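You operate a simulated robot arm through the tools that you are given. There is no shell and no other tool.

Carry out the task below with a simulated robot arm. There is one attempt and no reset: what you move stays moved.

TASK
Put things in order on the top of the white bench. At the end: the white coupling from the top of the white bench stands where the cream pipe stub stood; the silver large spool from the top of the white bench is in the blue bucket; the cream pipe stub from the top of the white bench stands where the white cartridge stood; the white cartridge from the top of the white bench stands on top of the orange block; whatever was shut is shut again. Leave all else as you found it, and nothing knocked over.

It is judged by the outcome, as a careful person would: the job done as asked, and still so three seconds after it is handed in. It fails if anything else is knocked over, pushed out of place, dropped, spilled or broken.

THE ROBOT
A 7-joint arm with a two-finger parallel gripper, fixed in place. Base frame: the origin is at the foot of the arm, x ahead of it, y to its left, z up; the work surface is at about z = 0. Lengths are in m, angles in rad, forces in N, time in s.
With the tool pointing down near the work surface it reaches from about 0.24 to 0.62 m from the base axis. Its first joint turns from -1.152 to 1.152 rad. Payload 2.6 kg.
The TCP is the grasp point between the finger pads, 0.03 m short of the fingertips. In the tool frame z runs along the fingers and y along their closing line. Largest opening 0.094 m; finger width 0.028, thickness 0.01; the body of the gripper, 0.05 by 0.096 m, starts 0.055 m behind the TCP.
Orientation is told as [roll, pitch, yaw] about the base's x, y, z axes, in that order, counted from this pose: with the fingers straight down and closing along the base's y, the tool's x points along the base's -x, its y along +y and its z along -z.

THE INTERFACE
- The arm moves only by the tool play_rows. Its argument "moves" is one flat list of numbers, 7 for each row, row after row: the turn, a rotation vector about the tool's x, y, z in rad, then the shift along the tool's x, y, z in m, then the finger opening in m, from 0 to 0.094. In form: [wx, wy, wz, tx, ty, tz, jaw, wx, wy, wz, tx, ty, tz, jaw, ...]. A call has 1 to 20 rows; each row shifts and turns the commanded pose from where the row before left it, along the tool's axes as they then stand. A row lasts 0.2 s, in which the tool goes at most 0.05 m and 0.15 rad; a call with a longer step from one row to the next is refused whole, and so is a gripper value outside its range. A pose out of reach is approached as far as the arm can. The call stops where the force on the tool passes 40 N (or 10 N more than at its start, if that is more) or the arm is blocked; 0.2 s more then pass. Each finger travels about 0.072 m/s and halts on what it meets, pressing with about 34 N; the grip force reading is that of the motor and also rises with nothing between the fingers. The clock runs only during rows and for 0.2 s after the last one: add rows that do not move to give the fingers time. It gives the time, the measured TCP pose, the force on the tool (base axes), the opening and the grip force at its end, in the units of the frame above (readings bear some noise), with the torque about the TCP (base axes, N m) and any sound that the robot's microphone picked up, and new pictures: "views" is both (left out), scene, wrist or none.
- Cameras (640 x 400 px; columns grow to the right, rows downward): "scene" is fixed at [0.0553, 0.445, 0.5756]; the picture's right is [-0.52, -0.85, 0.00], its down [-0.50, 0.31, -0.81] and it looks along [0.69, -0.43, -0.58] (base axes); focal length 214 px, centre (320, 200). "wrist" rides on the gripper at [0.076, 0.014, -0.103] in the tool frame; the picture's right is [-0.18, 0.98, 0.00], its down [-0.75, -0.14, -0.64] and it looks along [-0.63, -0.12, 0.77] (tool axes); focal length 243 px, centre (320, 200). There is no depth. A picture from a camera that has moved, and an enlarged one, comes with that camera's place and axes in the base frame and with its lens. The place of the scene camera against the robot may be out by one fixed shift of up to 0.025 m in any direction.
- zoom(camera, box): a new picture of the part [left, top, right, bottom] of that camera's present view, enlarged. It takes no simulated time.
- finish_job(): hands the job in; it is judged then, once.

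Nothing tells you positions but the pictures and the camera data. Unless the task says otherwise, let go and move clear before handing in.

The tools are called by a JSON object that holds its "op" and its "data". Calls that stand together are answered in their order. play_rows: Moves the arm, as the interface text tells. Its arguments: {"type":"object","properties":{"moves":{"type":"array","items":{"type":"number"}},"views":{"type":"string","enum":["both","scene","wrist","none"]}},"required":["moves"]} The other tools are called the same way: zoom (camera, box) takes an enlarged picture of a part of a camera's view; finish_job () hands the job in.

At the start:

```text
t: 0.0
position: [0.2817, 0.0902, 0.4591]
ee_rot: [0.003, -0.001, -0.001]
ft_force: [0.8, -0.7, -0.9]
torque: [0.02, -0.02, 0.03]
gripper_width: 0.0941
gripper_force: 0.0
```

scene: 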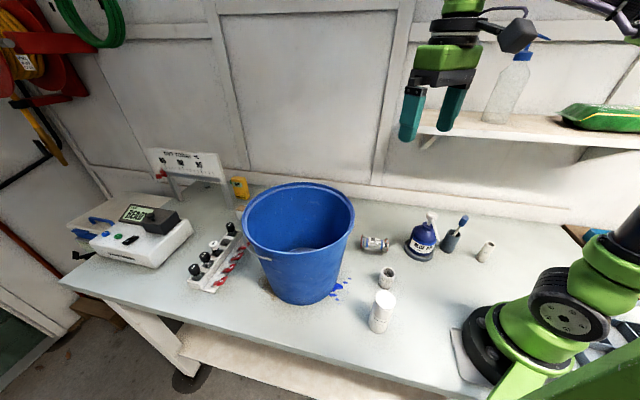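
wrist: 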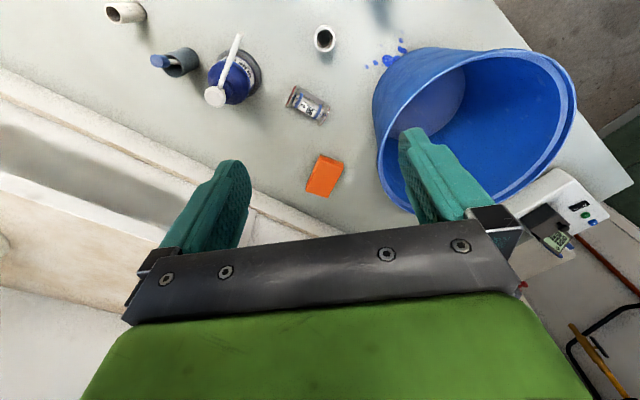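

I see a bench with a blue bucket, several small items near the arm, and an orange block behind the bucket. I'll enlarge the pictures to identify each object before moving.

{"op": "zoom", "data": {"camera": "scene", "box": [340, 200, 520, 350]}}

{"op": "zoom", "data": {"camera": "scene", "box": [60, 140, 360, 320]}}

{"op": "zoom", "data": {"camera": "wrist", "box": [80, 0, 400, 200]}}

```text
2.67 times, centred on (430, 275) of scene
camera zoom: at [0.0553, 0.445, 0.5756], right [-0.52, -0.85, 0.0], down [-0.5, 0.31, -0.81], along [0.69, -0.43, -0.58], focal length 572 px, centre (27, 0)
```

zoom: 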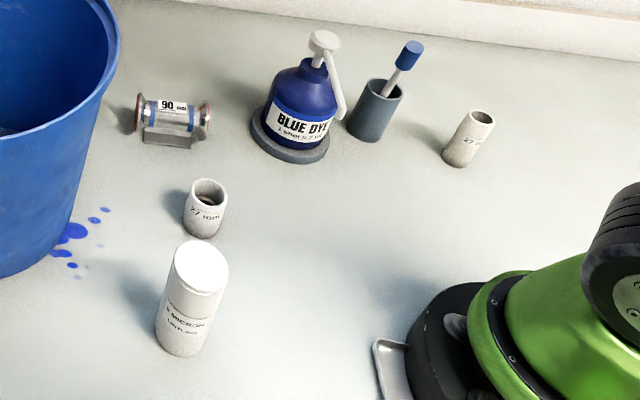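

```text
2.13 times, centred on (210, 230) of scene
camera zoom: at [0.0553, 0.445, 0.5756], right [-0.52, -0.85, 0.0], down [-0.5, 0.31, -0.81], along [0.69, -0.43, -0.58], focal length 458 px, centre (555, 136)
```

zoom: 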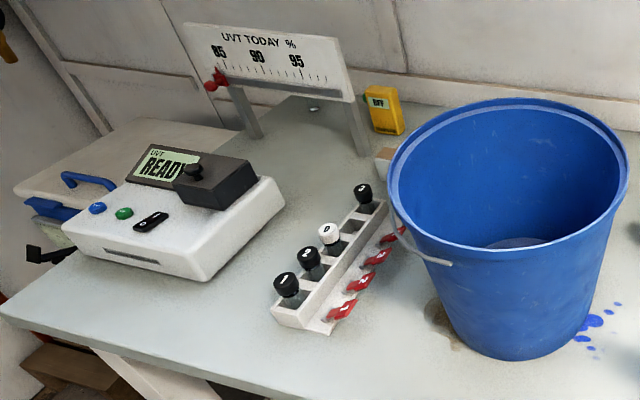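

```text
2.00 times, centred on (240, 100) of wrist
camera zoom: at [0.2055, 0.1041, 0.5615], right [0.19, 0.98, 0.0], down [0.75, -0.14, 0.64], along [0.63, -0.12, -0.77], focal length 485 px, centre (480, 400)
```

zoom: 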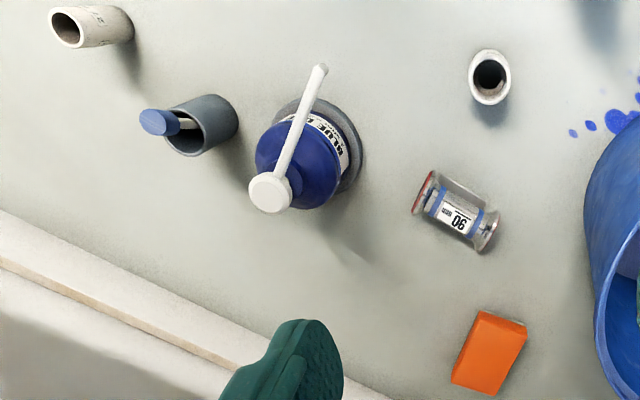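

I can see two short tubes, a tall labelled cylinder, a "90 mm" flanged item and an orange block. I'm zooming tighter to tell the white coupling from the cream stub and confirm which item is the spool.

{"op": "zoom", "data": {"camera": "scene", "box": [350, 225, 410, 265]}}

{"op": "zoom", "data": {"camera": "scene", "box": [365, 255, 425, 340]}}

{"op": "zoom", "data": {"camera": "scene", "box": [460, 225, 520, 275]}}

{"op": "zoom", "data": {"camera": "wrist", "box": [280, 70, 360, 210]}}

{"op": "zoom", "data": {"camera": "wrist", "box": [360, 20, 600, 240]}}

{"op": "zoom", "data": {"camera": "wrist", "box": [90, 0, 210, 80]}}

{"op": "zoom", "data": {"camera": "wrist", "box": [290, 0, 390, 70]}}

```text
10.00 times, centred on (380, 245) of scene
camera zoom: at [0.0553, 0.445, 0.5756], right [-0.52, -0.85, 0.0], down [-0.5, 0.31, -0.81], along [0.69, -0.43, -0.58], focal length 2145 px, centre (-280, -250)
```

zoom: 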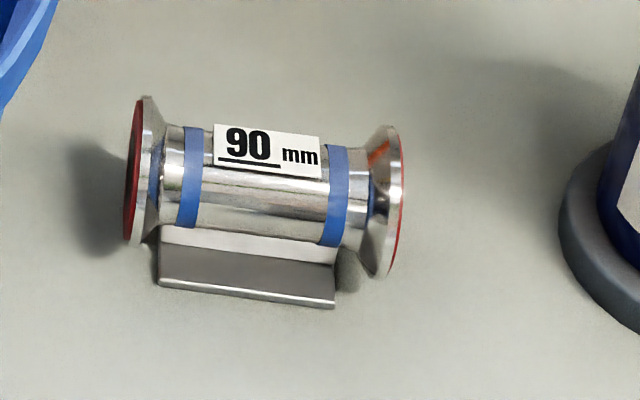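

```text
4.71 times, centred on (395, 298) of scene
camera zoom: at [0.0553, 0.445, 0.5756], right [-0.52, -0.85, 0.0], down [-0.5, 0.31, -0.81], along [0.69, -0.43, -0.58], focal length 1009 px, centre (-33, -259)
```

zoom: 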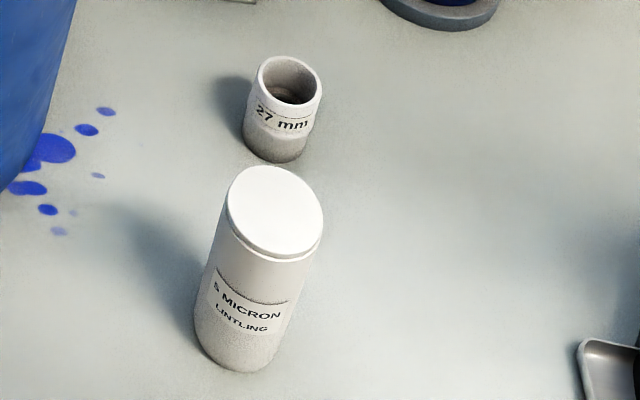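

```text
8.00 times, centred on (490, 250) of scene
camera zoom: at [0.0553, 0.445, 0.5756], right [-0.52, -0.85, 0.0], down [-0.5, 0.31, -0.81], along [0.69, -0.43, -0.58], focal length 1716 px, centre (-1040, -200)
```

zoom: 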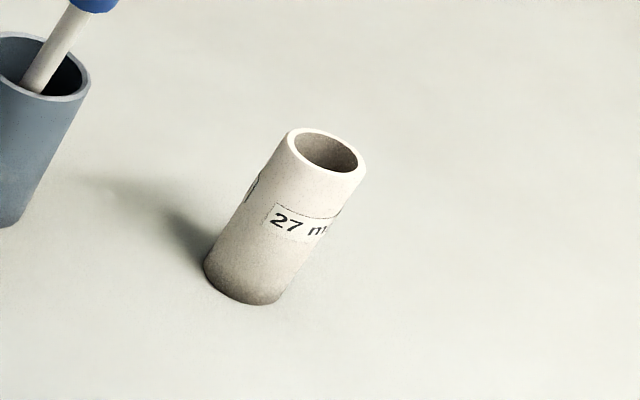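

```text
2.86 times, centred on (320, 140) of wrist
camera zoom: at [0.2055, 0.1041, 0.5615], right [0.19, 0.98, 0.0], down [0.75, -0.14, 0.64], along [0.63, -0.12, -0.77], focal length 693 px, centre (320, 371)
```

zoom: 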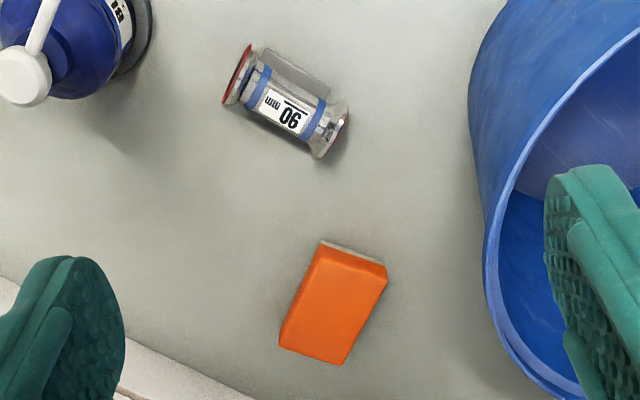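

```text
1.82 times, centred on (480, 130) of wrist
camera zoom: at [0.2055, 0.1041, 0.5615], right [0.19, 0.98, 0.0], down [0.75, -0.14, 0.64], along [0.63, -0.12, -0.77], focal length 441 px, centre (29, 327)
```

zoom: 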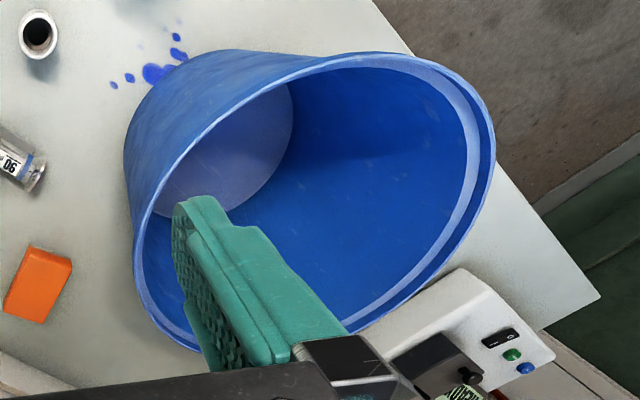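

```text
5.00 times, centred on (150, 40) of wrist
camera zoom: at [0.2055, 0.1041, 0.5615], right [0.19, 0.98, 0.0], down [0.75, -0.14, 0.64], along [0.63, -0.12, -0.77], focal length 1213 px, centre (1170, 1000)
```

zoom: 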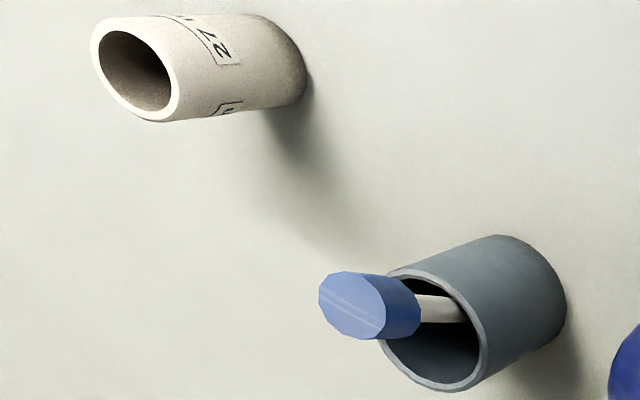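

```text
5.71 times, centred on (340, 35) of wrist
camera zoom: at [0.2055, 0.1041, 0.5615], right [0.19, 0.98, 0.0], down [0.75, -0.14, 0.64], along [0.63, -0.12, -0.77], focal length 1386 px, centre (206, 1143)
```

zoom: 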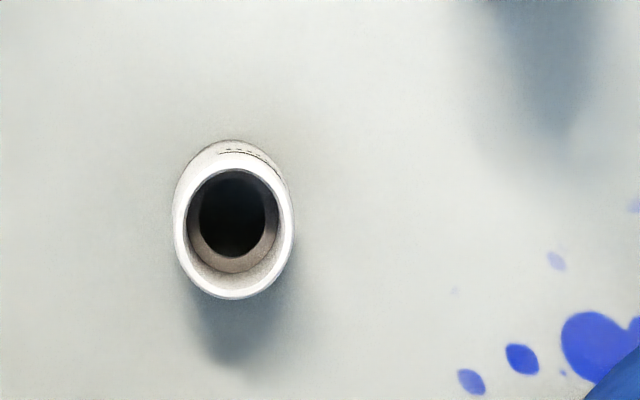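

The white coupling is the shouldered tube nearer the bucket, and the cream stub is the one far right near y ≈ -0.23. The cartridge is the "5 MICRON" cylinder near (0.19, 0.21), the spool is the flanged "90 mm" item, and the orange block is near (0.56, 0.05). First I'll move above the cartridge at a safe height and look down.

{"op": "play_rows", "data": {"moves": [0, 0, 0, 0.0188, 0.024, 0.022, 0.094, 0, 0, 0, 0.0188, 0.024, 0.022, 0.094, 0, 0, 0, 0.0188, 0.024, 0.022, 0.094, 0, 0, 0, 0.0188, 0.024, 0.022, 0.094, 0, 0, 0, 0.0188, 0.024, 0.022, 0.094, 0, 0, 0, 0, 0, 0, 0.094], "views": "both"}}

```text
t: 1.4
position: [0.1891, 0.21, 0.3503]
ee_rot: [0.005, -0.001, -0.002]
ft_force: [0.1, 0.3, -0.3]
torque: [-0.04, -0.01, -0.03]
gripper_width: 0.094
gripper_force: 0.1
camera wrist: at [0.1116, 0.2244, 0.4521], right [0.19, 0.98, 0.0], down [0.75, -0.14, 0.64], along [0.63, -0.12, -0.77], focal length 243 px, centre (320, 200)
```

scene: 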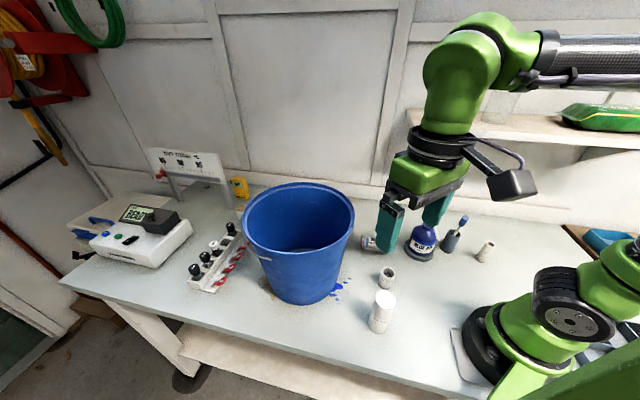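
wrist: 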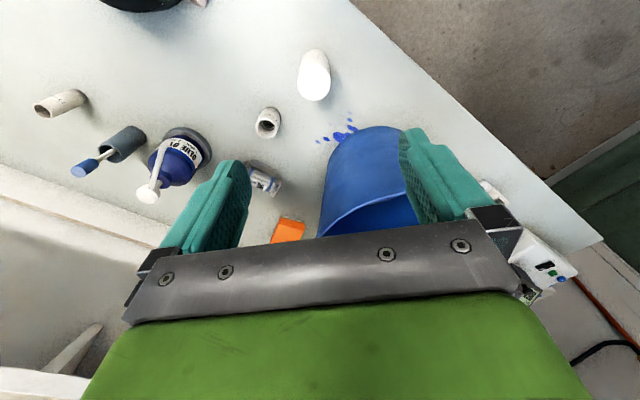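

The cartridge is now below the gripper and slightly off in the wrist view. I'm zooming in to compute its position, along with the other objects from this viewpoint.

{"op": "zoom", "data": {"camera": "wrist", "box": [270, 30, 370, 130]}}

{"op": "zoom", "data": {"camera": "wrist", "box": [230, 90, 330, 250]}}

{"op": "zoom", "data": {"camera": "scene", "box": [350, 200, 430, 350]}}

```text
4.00 times, centred on (320, 80) of wrist
camera zoom: at [0.1116, 0.2244, 0.4521], right [0.19, 0.98, 0.0], down [0.75, -0.14, 0.64], along [0.63, -0.12, -0.77], focal length 970 px, centre (320, 680)
```

zoom: 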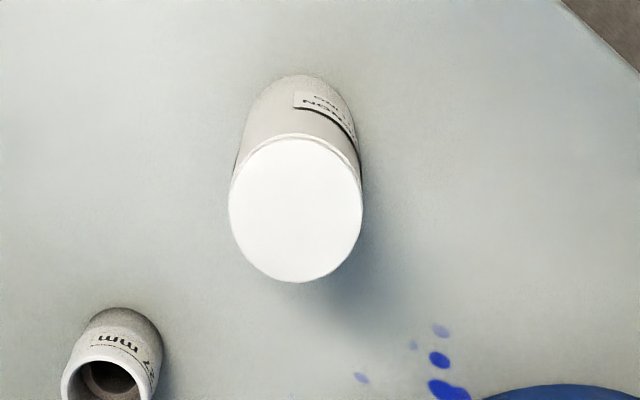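

```text
2.50 times, centred on (280, 170) of wrist
camera zoom: at [0.1116, 0.2244, 0.4521], right [0.19, 0.98, 0.0], down [0.75, -0.14, 0.64], along [0.63, -0.12, -0.77], focal length 606 px, centre (420, 275)
```

zoom: 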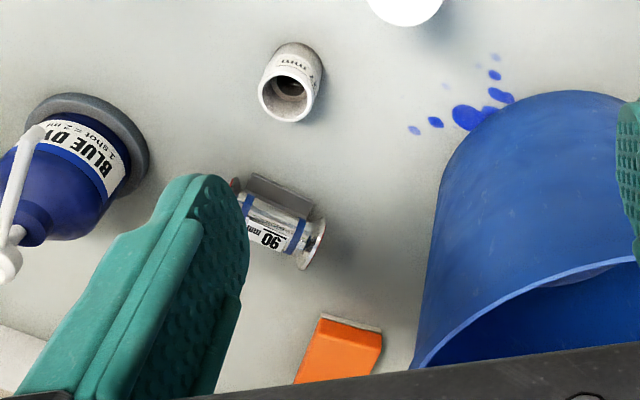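

```text
2.67 times, centred on (390, 275) of scene
camera zoom: at [0.0553, 0.445, 0.5756], right [-0.52, -0.85, 0.0], down [-0.5, 0.31, -0.81], along [0.69, -0.43, -0.58], focal length 572 px, centre (133, 0)
```

zoom: 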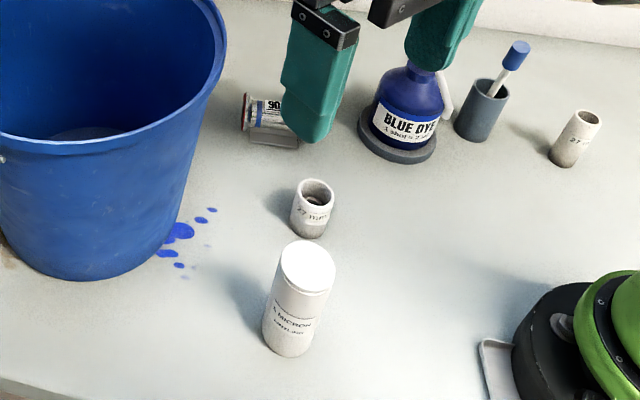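

The cartridge measures about 0.042 m across and 0.12 m tall, centred near (0.191, 0.202). I'll descend to just above it and check the alignment before going around it.

{"op": "play_rows", "data": {"moves": [0, 0, 0, -0.0005, -0.002, 0.045, 0.094, 0, 0, 0, -0.0005, -0.002, 0.045, 0.094, 0, 0, 0, -0.0005, -0.002, 0.045, 0.094, 0, 0, 0, -0.0005, -0.002, 0.045, 0.094, 0, 0, 0, 0, 0, 0, 0.094], "views": "both"}}

```text
t: 2.6
position: [0.1894, 0.2024, 0.1694]
ee_rot: [0.003, 0.001, -0.002]
ft_force: [-0.7, -0.5, -0.2]
torque: [0.01, 0.01, -0.03]
gripper_width: 0.094
gripper_force: 0.1
camera wrist: at [0.1134, 0.2174, 0.2714], right [0.19, 0.98, 0.0], down [0.75, -0.14, 0.64], along [0.63, -0.12, -0.77], focal length 243 px, centre (320, 200)
```

scene: 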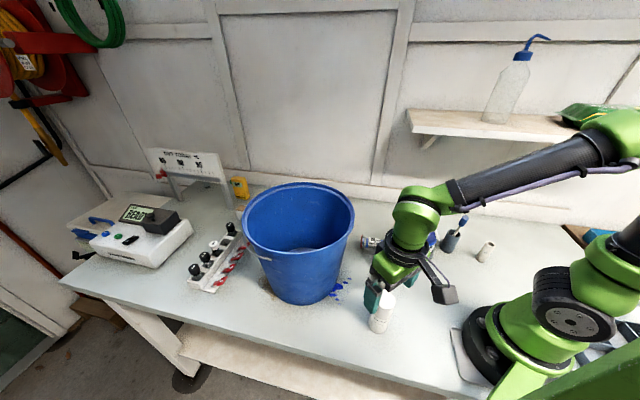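
wrist: 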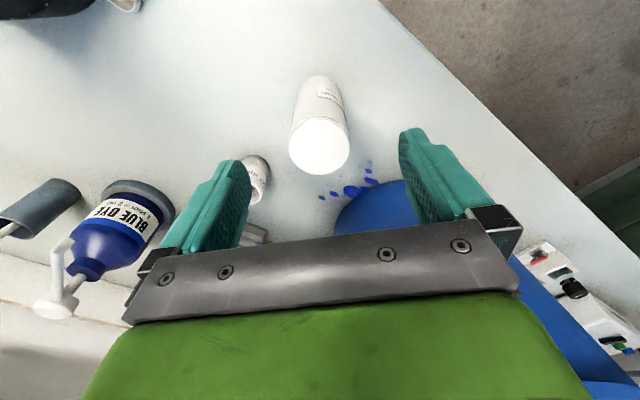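

The cartridge top sits centred between the fingers. I'll lower to about z = 0.087 and close on it.

{"op": "play_rows", "data": {"moves": [0, 0, 0, -0.001, 0, 0.028, 0.094, 0, 0, 0, -0.0006, 0, 0.028, 0.094, 0, 0, 0, 0, 0, 0.026, 0.094, 0, 0, 0, 0, 0, 0, 0.094, 0, 0, 0, 0, 0, 0, 0.034, 0, 0, 0, 0, 0, 0, 0.034, 0, 0, 0, 0, 0, 0, 0.034, 0, 0, 0, 0, 0, 0, 0.034, 0, 0, 0, 0, 0, 0, 0.034], "views": "both"}}

```text
t: 4.6
position: [0.1924, 0.2025, 0.0861]
ee_rot: [0.002, -0.002, -0.001]
ft_force: [0.5, 0.8, 0.6]
torque: [-0.02, 0.01, -0.01]
gripper_width: 0.0436
gripper_force: 34.2
camera wrist: at [0.1158, 0.2172, 0.1895], right [0.19, 0.98, 0.0], down [0.75, -0.14, 0.64], along [0.63, -0.12, -0.77], focal length 243 px, centre (320, 200)
```

scene: 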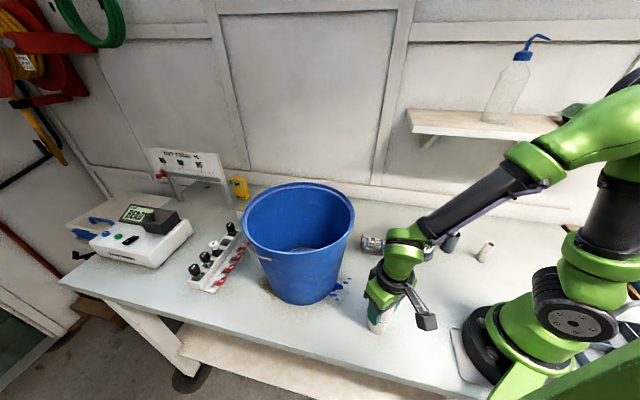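
wrist: 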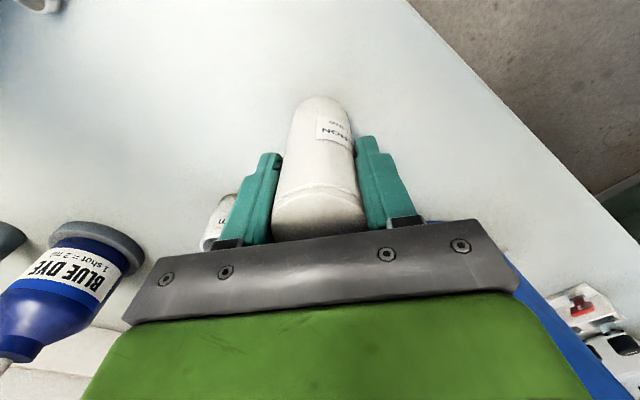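

The cartridge is gripped (0.0436 m wide), and its home spot is about (0.1925, 0.2025). I'll lift it clear and swing away from the bucket toward y ≈ 0.05, then look at the orange block.

{"op": "play_rows", "data": {"moves": [0, 0, 0, 0, 0, -0.03, 0.034, 0, 0, 0, 0, 0, -0.045, 0.034, 0, 0, 0, 0, 0, -0.045, 0.034, 0, 0, 0, 0, 0, -0.047, 0.034, 0, 0, 0, 0, 0, -0.047, 0.034, 0, 0, 0, -0.0144, -0.038, 0, 0.034, 0, 0, 0, -0.0144, -0.038, 0, 0.034, 0, 0, 0, -0.0144, -0.038, 0, 0.034, 0, 0, 0, -0.0144, -0.038, 0, 0.034, 0, 0, 0, 0, 0, 0, 0.034, 0, 0, 0, 0, 0, 0, 0.034], "views": "both"}}

```text
t: 7.0
position: [0.2492, 0.0499, 0.3001]
ee_rot: [0.0, -0.001, -0.003]
ft_force: [-0.1, 0.2, 0.6]
torque: [0.02, 0.01, 0.01]
gripper_width: 0.0438
gripper_force: 34.4
camera wrist: at [0.1724, 0.0639, 0.4027], right [0.19, 0.98, 0.0], down [0.75, -0.14, 0.64], along [0.63, -0.12, -0.77], focal length 243 px, centre (320, 200)
```

scene: 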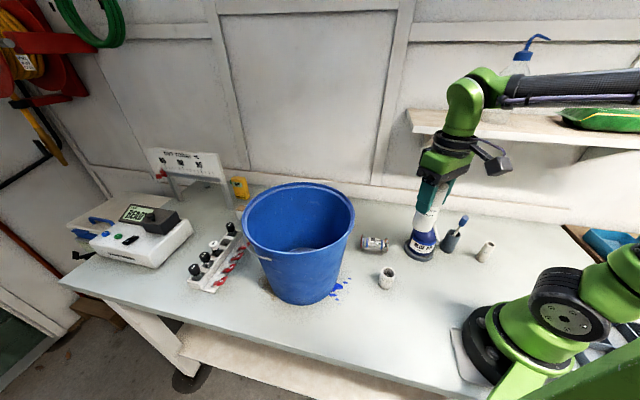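
wrist: 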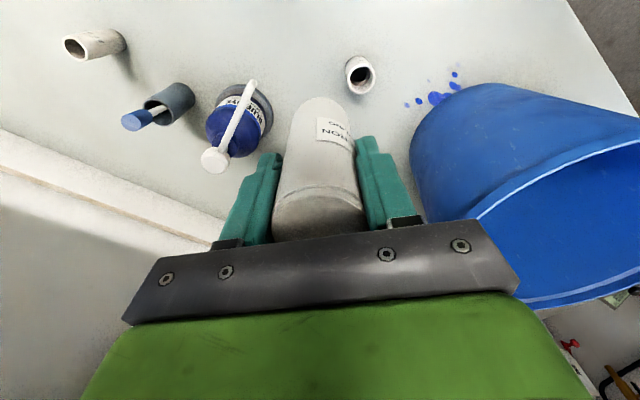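

The held cartridge hides the block from here. I'll shift sideways toward -y, staying high above the dye bottle, so the block shows beside the fingers.

{"op": "play_rows", "data": {"moves": [0, 0, 0, 0, 0, -0.04, 0.034, 0, 0, 0, 0, 0, -0.04, 0.034, 0, 0, 0, -0.026, -0.036, 0, 0.034, 0, 0, 0, -0.026, -0.036, 0, 0.034, 0, 0, 0, -0.026, -0.036, 0, 0.034, 0, 0, 0, -0.026, -0.036, 0, 0.034, 0, 0, 0, -0.026, -0.036, 0, 0.034, 0, 0, 0, 0, 0, 0, 0.034, 0, 0, 0, 0, 0, 0, 0.034], "views": "both"}}

```text
t: 8.4
position: [0.3446, -0.0835, 0.3806]
ee_rot: [0.03, 0.012, -0.02]
ft_force: [-10.1, 5.2, 2.6]
torque: [-0.17, -0.12, -0.35]
gripper_width: 0.0437
gripper_force: 34.1
stopped in row 7: the force on the tool passed its limit at 100 N (the readings are from after the stop); the commanded pose is now the measured one
camera wrist: at [0.2706, -0.0709, 0.4851], right [0.2, 0.98, 0.03], down [0.76, -0.18, 0.63], along [0.62, -0.11, -0.78], focal length 243 px, centre (320, 200)
```

scene: 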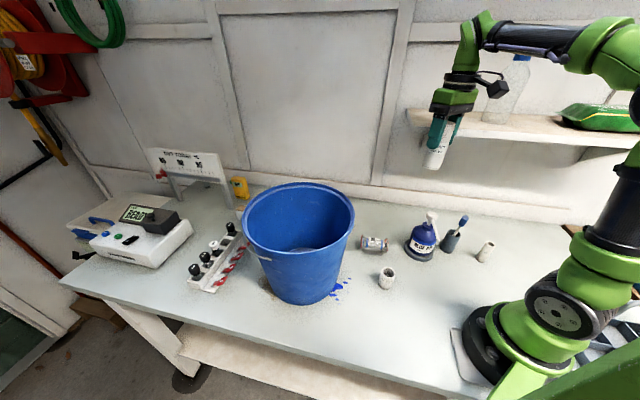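
wrist: 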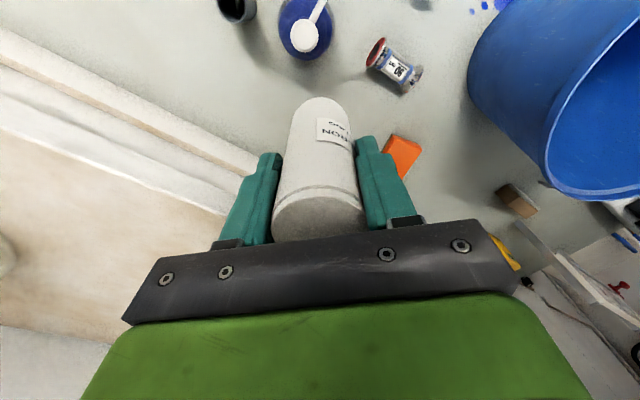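

The arm stopped on contact: something touched the tool at about (0.345, -0.084, 0.381), and the shelf looks like the likely obstacle. I'll inspect both views closely before moving anything.

{"op": "zoom", "data": {"camera": "scene", "box": [400, 0, 580, 180]}}

{"op": "zoom", "data": {"camera": "wrist", "box": [0, 0, 320, 400]}}

{"op": "zoom", "data": {"camera": "wrist", "box": [340, 100, 560, 260]}}

```text
2.22 times, centred on (490, 90) of scene
camera zoom: at [0.0553, 0.445, 0.5756], right [-0.52, -0.85, 0.0], down [-0.5, 0.31, -0.81], along [0.69, -0.43, -0.58], focal length 477 px, centre (-58, 444)
```

zoom: 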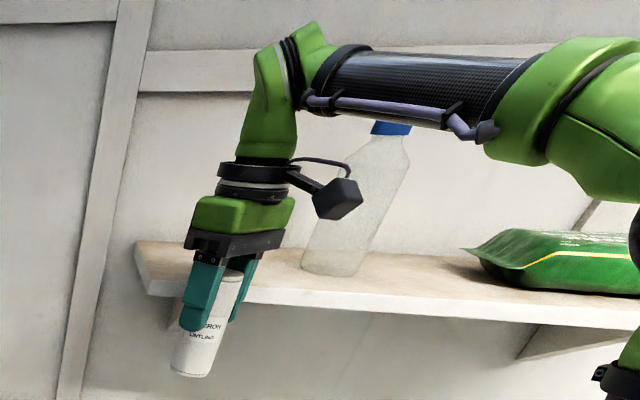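

```text
1.00 times, centred on (160, 200) of wrist (not enlarged: the box is as wide or as high as the picture)
camera zoom: at [0.2706, -0.0709, 0.4851], right [0.2, 0.98, 0.03], down [0.76, -0.18, 0.63], along [0.62, -0.11, -0.78], focal length 243 px, centre (480, 200)
```

zoom: 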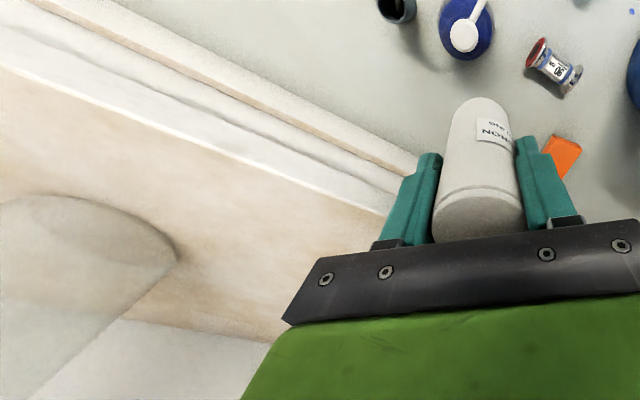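

```text
2.50 times, centred on (450, 180) of wrist
camera zoom: at [0.2706, -0.0709, 0.4851], right [0.2, 0.98, 0.03], down [0.76, -0.18, 0.63], along [0.62, -0.11, -0.78], focal length 606 px, centre (-5, 250)
```

zoom: 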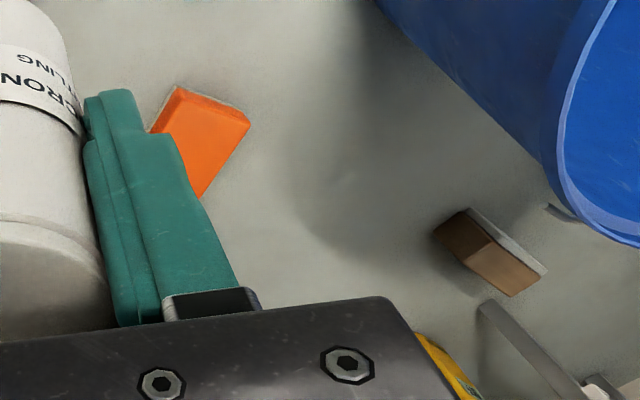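

The shelf board is closer than I judged: its top is at about z ≈ 0.39, with the front edge passing near (0.36, -0.115), and a finger touched it. The bottle still stands and the cartridge hasn't shifted in the grip. I'll back straight away from the shelf edge, level the tool, and keep that zone off limits.

{"op": "play_rows", "data": {"moves": [0, 0, 0, 0.008, 0.012, 0, 0.034, 0, 0, 0, 0.014, 0.022, 0, 0.034, 0, 0, 0, 0.016, 0.026, 0, 0.034, 0.03, -0.012, -0.02, 0.016, 0.026, 0, 0.034, 0, 0, 0, 0, 0, 0, 0.034, 0, 0, 0, 0, 0, 0, 0.034], "views": "both"}}

```text
t: 9.8
position: [0.294, 0.0018, 0.3835]
ee_rot: [-0.001, -0.001, 0.0]
ft_force: [-0.2, -0.3, -0.8]
torque: [0.0, -0.01, 0.0]
gripper_width: 0.0437
gripper_force: 33.7
camera wrist: at [0.2173, 0.0167, 0.4861], right [0.18, 0.98, 0.0], down [0.75, -0.14, 0.64], along [0.63, -0.12, -0.77], focal length 243 px, centre (320, 200)
```

scene: 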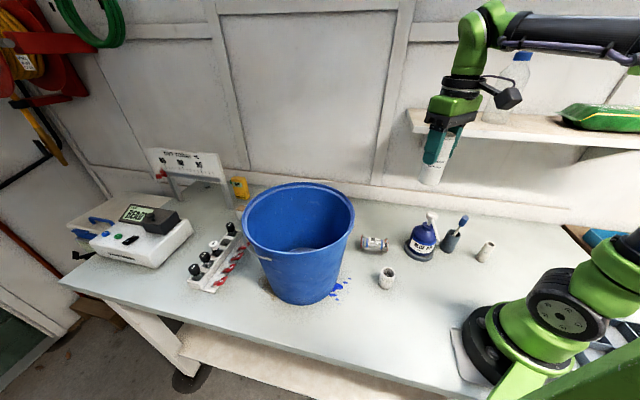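
wrist: 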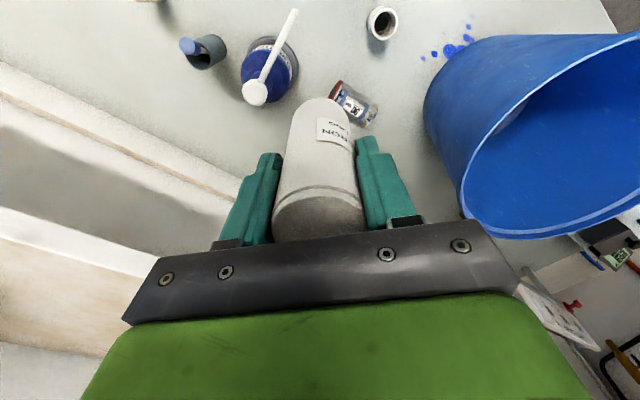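

I'm clear of the shelf and level again. I'll zoom on the shelf edge here so I can fix its location properly before working near the block.

{"op": "zoom", "data": {"camera": "wrist", "box": [0, 150, 240, 400]}}

{"op": "zoom", "data": {"camera": "scene", "box": [400, 60, 600, 200]}}

```text
1.60 times, centred on (120, 275) of wrist
camera zoom: at [0.2173, 0.0167, 0.4861], right [0.18, 0.98, 0.0], down [0.75, -0.14, 0.64], along [0.63, -0.12, -0.77], focal length 388 px, centre (640, 80)
```

zoom: 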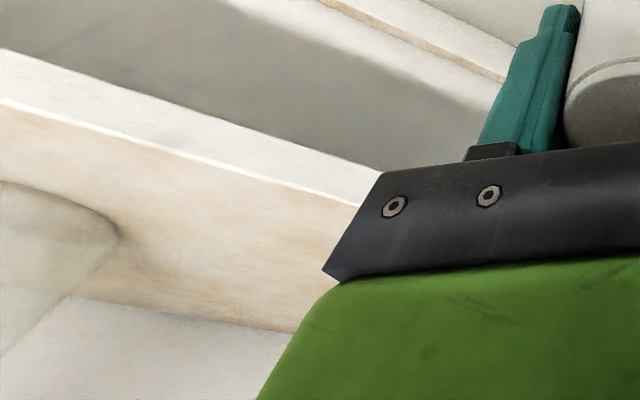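

```text
2.86 times, centred on (500, 130) of scene
camera zoom: at [0.0553, 0.445, 0.5756], right [-0.52, -0.85, 0.0], down [-0.5, 0.31, -0.81], along [0.69, -0.43, -0.58], focal length 613 px, centre (-194, 400)
```

zoom: 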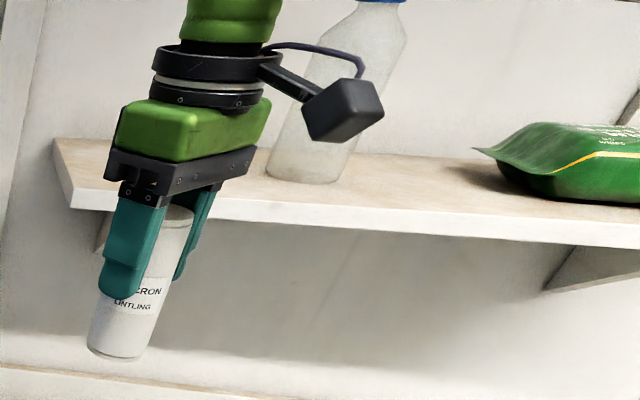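

Shelf fixed: top z ≈ 0.388, front edge line 0.728x − 0.685y ≈ 0.345, left end near (0.42, -0.055). The block lies well beyond that end. I'll now go to the +y side, high over the bucket rim, to see the block on the left of the gripper.

{"op": "play_rows", "data": {"moves": [0, 0, 0, -0.026, 0.033, -0.003, 0.034, 0, 0, 0, -0.026, 0.033, -0.003, 0.034, 0, 0, 0, -0.026, 0.033, -0.003, 0.034, 0, 0, 0, -0.026, 0.033, -0.003, 0.034, 0, 0, 0, -0.026, 0.033, -0.003, 0.034, 0, 0, 0, -0.026, 0.033, -0.003, 0.034, 0, 0, 0, 0, 0, 0, 0.034, 0, 0, 0, 0, 0, 0, 0.034], "views": "both"}}

```text
t: 11.6
position: [0.4465, 0.1991, 0.3991]
ee_rot: [-0.001, -0.004, 0.003]
ft_force: [0.0, -0.5, -0.2]
torque: [0.01, 0.0, -0.01]
gripper_width: 0.0437
gripper_force: 34.0
out of reach, approached as far as the arm can: row 6
camera wrist: at [0.3699, 0.2134, 0.5011], right [0.18, 0.98, 0.0], down [0.75, -0.14, 0.64], along [0.63, -0.12, -0.76], focal length 243 px, centre (320, 200)
```

scene: 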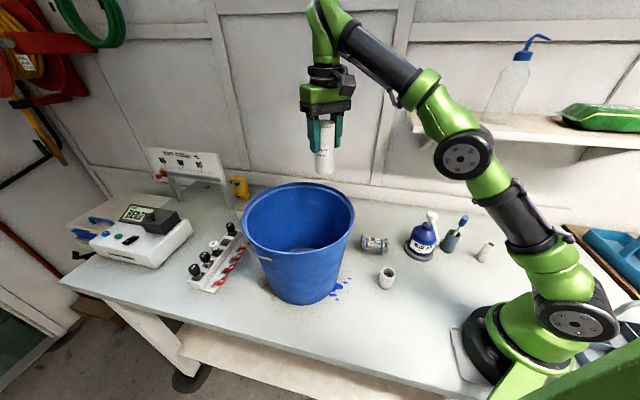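
wrist: 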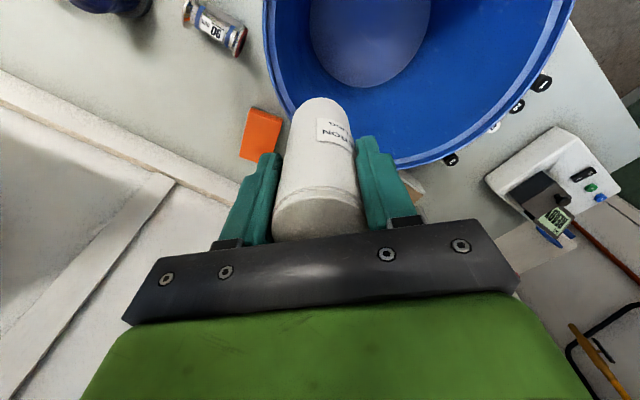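

The block is visible just left of the fingers from here. I'm zooming on it, and on the spool and bucket for reference.

{"op": "zoom", "data": {"camera": "wrist", "box": [220, 90, 310, 180]}}

{"op": "zoom", "data": {"camera": "wrist", "box": [160, 0, 280, 80]}}

{"op": "zoom", "data": {"camera": "wrist", "box": [240, 0, 600, 200]}}

```text
4.44 times, centred on (265, 135) of wrist
camera zoom: at [0.3699, 0.2134, 0.5011], right [0.18, 0.98, 0.0], down [0.75, -0.14, 0.64], along [0.63, -0.12, -0.76], focal length 1078 px, centre (564, 489)
```

zoom: 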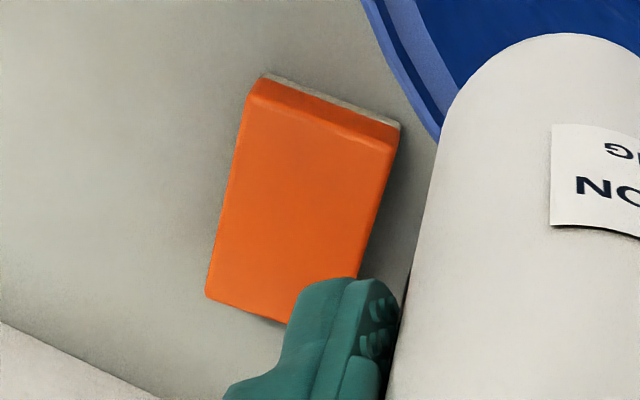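

```text
5.00 times, centred on (220, 40) of wrist
camera zoom: at [0.3699, 0.2134, 0.5011], right [0.18, 0.98, 0.0], down [0.75, -0.14, 0.64], along [0.63, -0.12, -0.76], focal length 1213 px, centre (820, 1000)
```

zoom: 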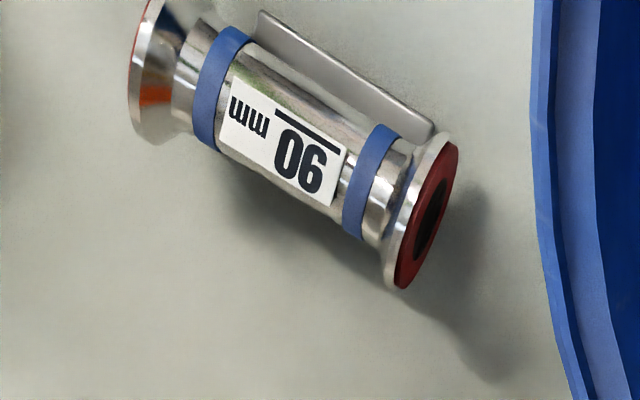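

```text
1.78 times, centred on (420, 100) of wrist
camera zoom: at [0.3699, 0.2134, 0.5011], right [0.18, 0.98, 0.0], down [0.75, -0.14, 0.64], along [0.63, -0.12, -0.76], focal length 431 px, centre (142, 378)
```

zoom: 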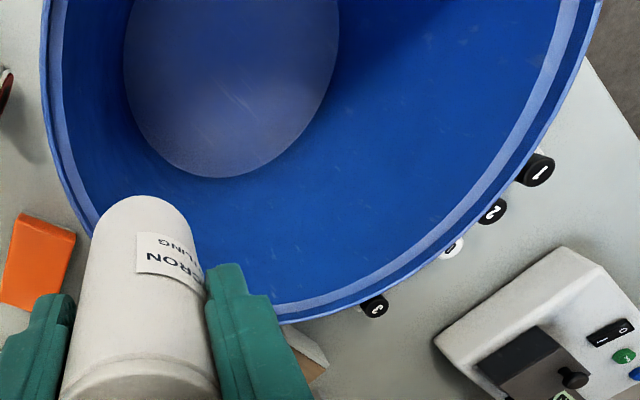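

The block is a low sponge-like slab, about 0.064 × 0.108 m and 0.025 m high, centred near (0.576, 0.046). I'll bring the cartridge over it and stop well above to verify alignment.

{"op": "play_rows", "data": {"moves": [0, 0, 0, -0.0178, -0.0397, 0.01, 0.034, 0, 0, 0, -0.0178, -0.0397, 0.01, 0.034, 0, 0, 0, -0.0178, -0.0397, 0.01, 0.034, 0, 0, 0, 0, 0, 0, 0.034, 0, 0, 0, -0.019, -0.0086, 0.0425, 0.034, 0, 0, 0, -0.019, -0.0086, 0.0425, 0.034, 0, 0, 0, -0.019, -0.0086, 0.0425, 0.034, 0, 0, 0, -0.019, -0.0086, 0.0425, 0.034, 0, 0, 0, 0, 0, 0, 0.034, 0, 0, 0, 0, 0, 0, 0.034], "views": "both"}}

```text
t: 13.8
position: [0.5768, 0.0467, 0.198]
ee_rot: [0.001, -0.001, -0.001]
ft_force: [-0.1, -0.8, -1.3]
torque: [0.0, 0.0, 0.01]
gripper_width: 0.0439
gripper_force: 33.6
camera wrist: at [0.5003, 0.0602, 0.3008], right [0.18, 0.98, 0.0], down [0.75, -0.14, 0.64], along [0.63, -0.12, -0.77], focal length 243 px, centre (320, 200)
```

scene: 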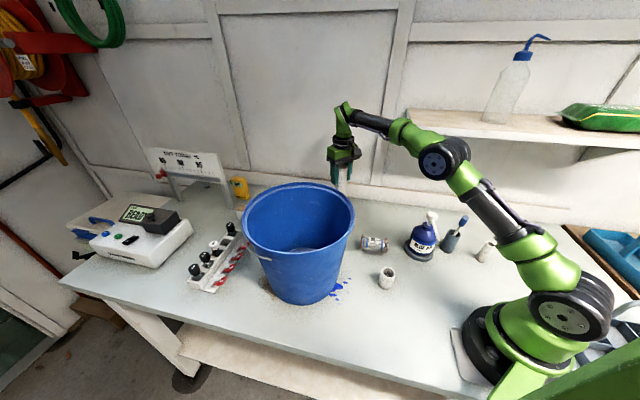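
wrist: 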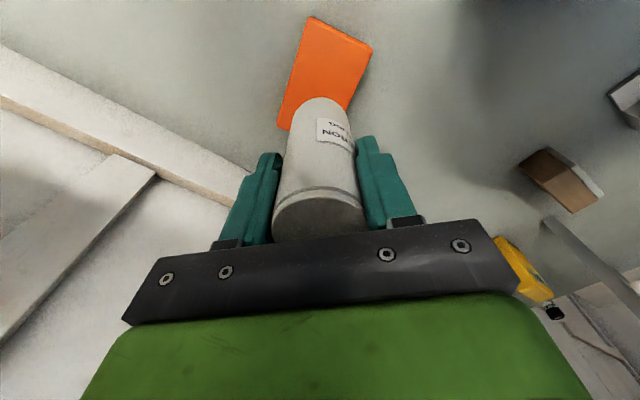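

The cartridge hovers over the block. I'm zooming to check the block's corners against the vertical line below the gripper.

{"op": "zoom", "data": {"camera": "wrist", "box": [240, 0, 400, 160]}}

{"op": "zoom", "data": {"camera": "scene", "box": [310, 80, 470, 230]}}

```text
2.50 times, centred on (320, 80) of wrist
camera zoom: at [0.5003, 0.0602, 0.3008], right [0.18, 0.98, 0.0], down [0.75, -0.14, 0.64], along [0.63, -0.12, -0.77], focal length 606 px, centre (320, 500)
```

zoom: 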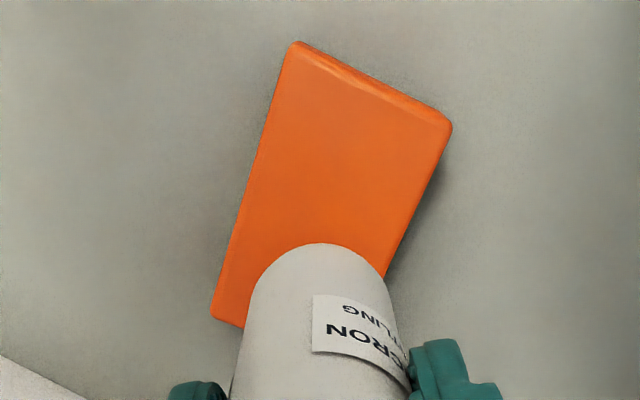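

```text
2.67 times, centred on (390, 155) of scene
camera zoom: at [0.0553, 0.445, 0.5756], right [-0.52, -0.85, 0.0], down [-0.5, 0.31, -0.81], along [0.69, -0.43, -0.58], focal length 572 px, centre (133, 320)
```

zoom: 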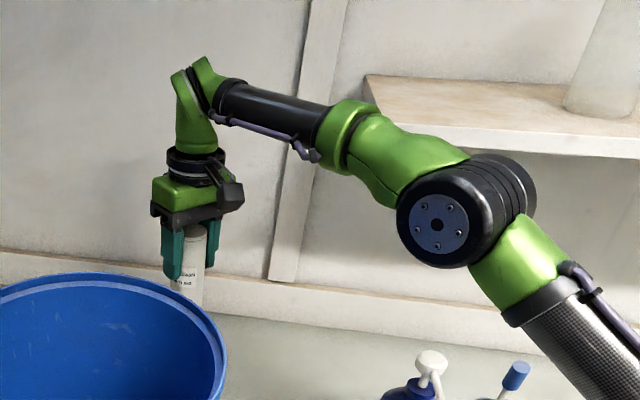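

The block centre computes to (0.576, 0.047), matching the gripper position. I'll lower to just above expected contact (TCP z ≈ 0.111) and then creep.

{"op": "play_rows", "data": {"moves": [0, 0, 0, 0.0004, 0, 0.03, 0.034, 0, 0, 0, 0, 0, 0.03, 0.034, 0, 0, 0, 0, 0, 0.016, 0.034, 0, 0, 0, 0, 0, 0, 0.034], "views": "both"}}

```text
t: 14.8
position: [0.576, 0.0462, 0.1232]
ee_rot: [0.0, -0.001, 0.001]
ft_force: [-0.7, -0.5, -0.7]
torque: [0.03, -0.02, 0.0]
gripper_width: 0.0438
gripper_force: 34.5
camera wrist: at [0.4998, 0.0602, 0.2254], right [0.18, 0.98, 0.0], down [0.75, -0.14, 0.64], along [0.63, -0.12, -0.77], focal length 243 px, centre (320, 200)
```

scene: 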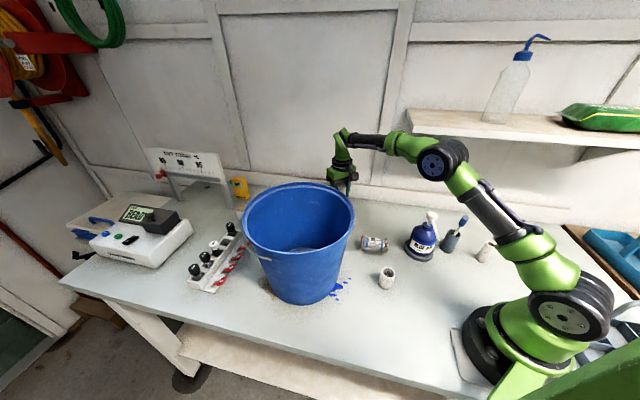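
wrist: 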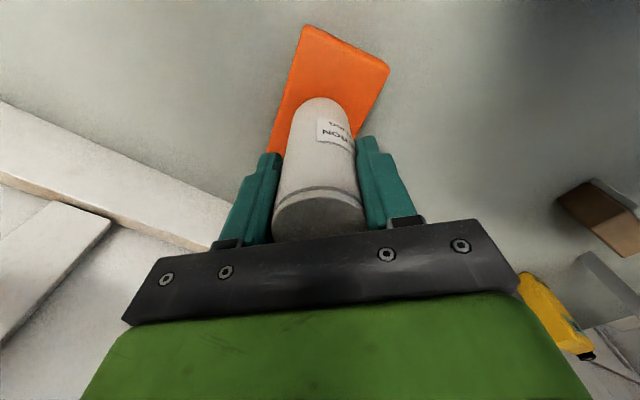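

Still no contact at z = 0.123. I'll creep down a few millimetres at a time, watching the vertical force.

{"op": "play_rows", "data": {"moves": [0, 0, 0, 0, 0, 0.003, 0.034, 0, 0, 0, 0, 0, 0.003, 0.034, 0, 0, 0, 0, 0, 0.002, 0.034, 0, 0, 0, 0, 0, 0, 0.034], "views": "none"}}

```text
t: 15.8
position: [0.5788, 0.0459, 0.1189]
ee_rot: [-0.001, -0.01, 0.002]
ft_force: [3.6, 0.6, 24.6]
torque: [0.06, -0.23, 0.0]
gripper_width: 0.044
gripper_force: 34.2
```

Contact: 25 N at z ≈ 0.119. I'll ease up a few millimetres to unload before releasing.

{"op": "play_rows", "data": {"moves": [0, 0, 0, 0, 0, -0.002, 0.034, 0, 0, 0, 0, 0, -0.0015, 0.034, 0, 0, 0, 0, 0, 0, 0.034], "views": "wrist"}}

```text
t: 16.6
position: [0.5761, 0.0459, 0.1174]
ee_rot: [-0.001, 0.001, 0.0]
ft_force: [3.2, 0.0, 12.6]
torque: [0.04, -0.49, 0.0]
gripper_width: 0.0439
gripper_force: 33.9
camera wrist: at [0.4993, 0.06, 0.2207], right [0.18, 0.98, 0.0], down [0.75, -0.14, 0.64], along [0.63, -0.12, -0.77], focal length 243 px, centre (320, 200)
```

wrist: 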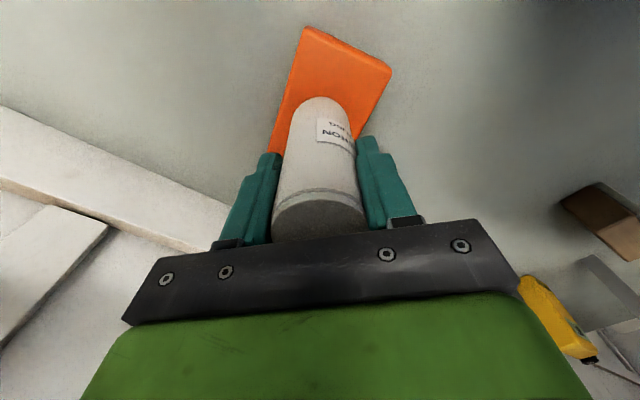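

There's still about 12 N, bearing toward the far edge. I'll ease up a little more.

{"op": "play_rows", "data": {"moves": [0, 0, 0, 0, 0, -0.0012, 0.034, 0, 0, 0, 0, 0, 0, 0.034], "views": "none"}}

{"op": "zoom", "data": {"camera": "wrist", "box": [240, 20, 420, 250]}}

```text
t: 17.2
position: [0.5755, 0.0453, 0.1175]
ee_rot: [-0.001, 0.002, -0.001]
ft_force: [0.4, -0.6, 3.1]
torque: [-0.09, -0.09, 0.0]
gripper_width: 0.0435
gripper_force: 33.6
```

```text
1.74 times, centred on (330, 135) of wrist
camera zoom: at [0.4992, 0.0601, 0.2211], right [0.18, 0.98, 0.0], down [0.76, -0.14, 0.64], along [0.63, -0.12, -0.77], focal length 422 px, centre (303, 313)
```

zoom: 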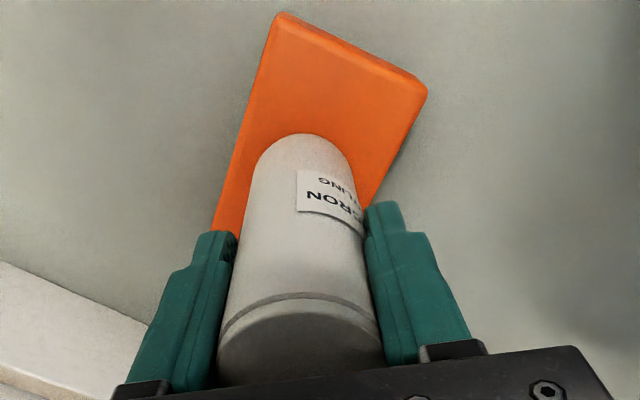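

The contact is down to 3 N and the base is centred on the block. I'll open the fingers and then rise straight up.

{"op": "play_rows", "data": {"moves": [0, 0, 0, 0, 0, 0, 0.05, 0, 0, 0, 0, 0, 0, 0.08, 0, 0, 0, 0, 0, 0, 0.08, 0, 0, 0, 0, 0, 0, 0.08], "views": "wrist"}}

```text
t: 18.2
position: [0.576, 0.0456, 0.1197]
ee_rot: [0.0, -0.002, 0.0]
ft_force: [0.0, -0.1, 0.2]
torque: [0.03, 0.03, 0.04]
gripper_width: 0.0801
gripper_force: 0.1
camera wrist: at [0.4995, 0.0602, 0.2221], right [0.18, 0.98, 0.0], down [0.75, -0.14, 0.64], along [0.63, -0.12, -0.77], focal length 243 px, centre (320, 200)
```

wrist: 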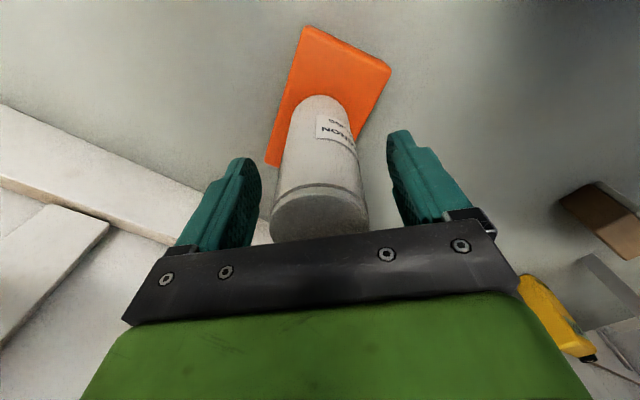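

It stands freely between the open fingers. I'll rise straight up and check it.

{"op": "play_rows", "data": {"moves": [0, 0, 0, 0, 0, -0.03, 0.08, 0, 0, 0, 0, 0, -0.04, 0.08, 0, 0, 0, 0, 0, -0.045, 0.08, 0, 0, 0, 0, 0, -0.045, 0.08, 0, 0, 0, 0, 0, 0, 0.08], "views": "both"}}

```text
t: 19.4
position: [0.5636, 0.0647, 0.2718]
ee_rot: [-0.002, -0.001, 0.001]
ft_force: [-0.5, 0.5, 0.3]
torque: [-0.04, -0.02, 0.0]
gripper_width: 0.08
gripper_force: 0.0
out of reach, approached as far as the arm can: row 4
camera wrist: at [0.4873, 0.0796, 0.3746], right [0.18, 0.98, 0.0], down [0.75, -0.14, 0.64], along [0.63, -0.12, -0.77], focal length 243 px, centre (320, 200)
```

scene: 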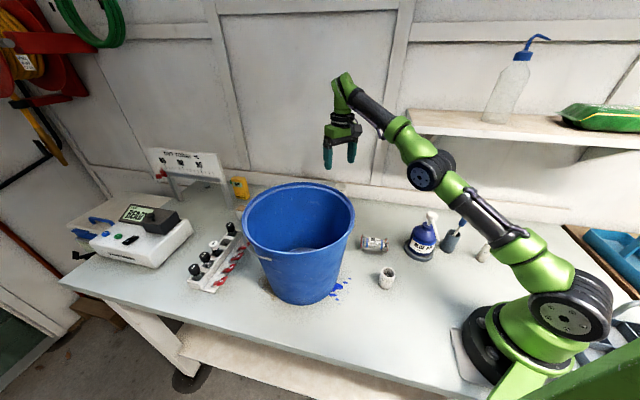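
wrist: 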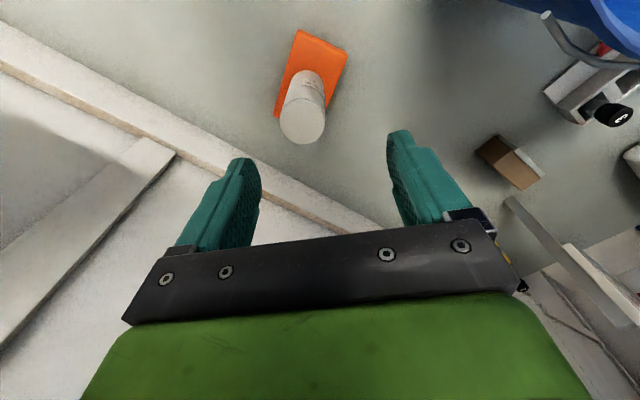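

The cartridge stands centred on the orange block. Next is the cream stub: it sits under the shelf's front edge and next to the cup, so I'll retract to mid-reach, turn the tool parallel to the shelf edge, and look from a safe spot.

{"op": "play_rows", "data": {"moves": [0, 0, 0, 0.03, 0, 0, 0.08, 0, 0, 0, 0.045, 0, 0, 0.08, 0, 0, 0, 0.045, 0, 0, 0.08, 0, 0, 0, 0.045, 0, 0, 0.08, 0, 0, 0, 0.045, 0, -0.015, 0.08, 0, 0, 0, 0.045, 0, -0.015, 0.08, 0, 0, 0.15, 0.02, 0, -0.015, 0.08, 0, 0, 0.15, 0, 0, 0, 0.08, 0, 0, 0.15, 0, 0, 0, 0.08, 0, 0, 0.15, 0, 0, 0, 0.08, 0, 0, 0.15, 0, 0, 0, 0.08, 0, 0, 0, 0, 0, 0, 0.08], "views": "both"}}

```text
t: 22.0
position: [0.2879, 0.0653, 0.3159]
ee_rot: [0.001, -0.001, -0.752]
ft_force: [0.0, -0.2, 0.4]
torque: [0.0, 0.0, -0.03]
gripper_width: 0.0801
gripper_force: 0.0
camera wrist: at [0.242, 0.1282, 0.4191], right [0.81, 0.59, 0.0], down [0.45, -0.62, 0.64], along [0.38, -0.52, -0.77], focal length 243 px, centre (320, 200)
```

scene: 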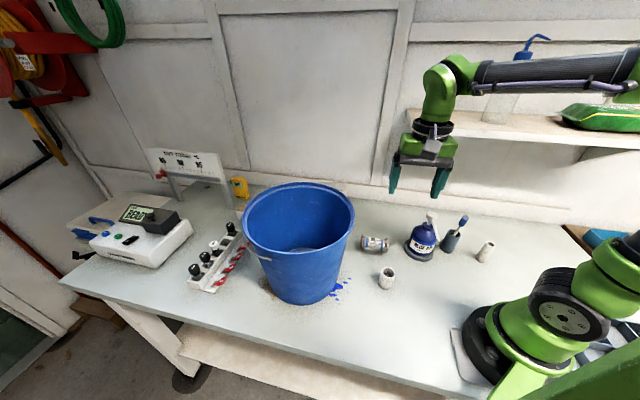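
wrist: 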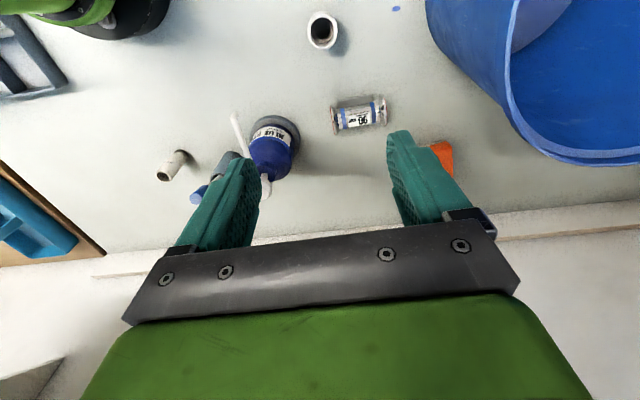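

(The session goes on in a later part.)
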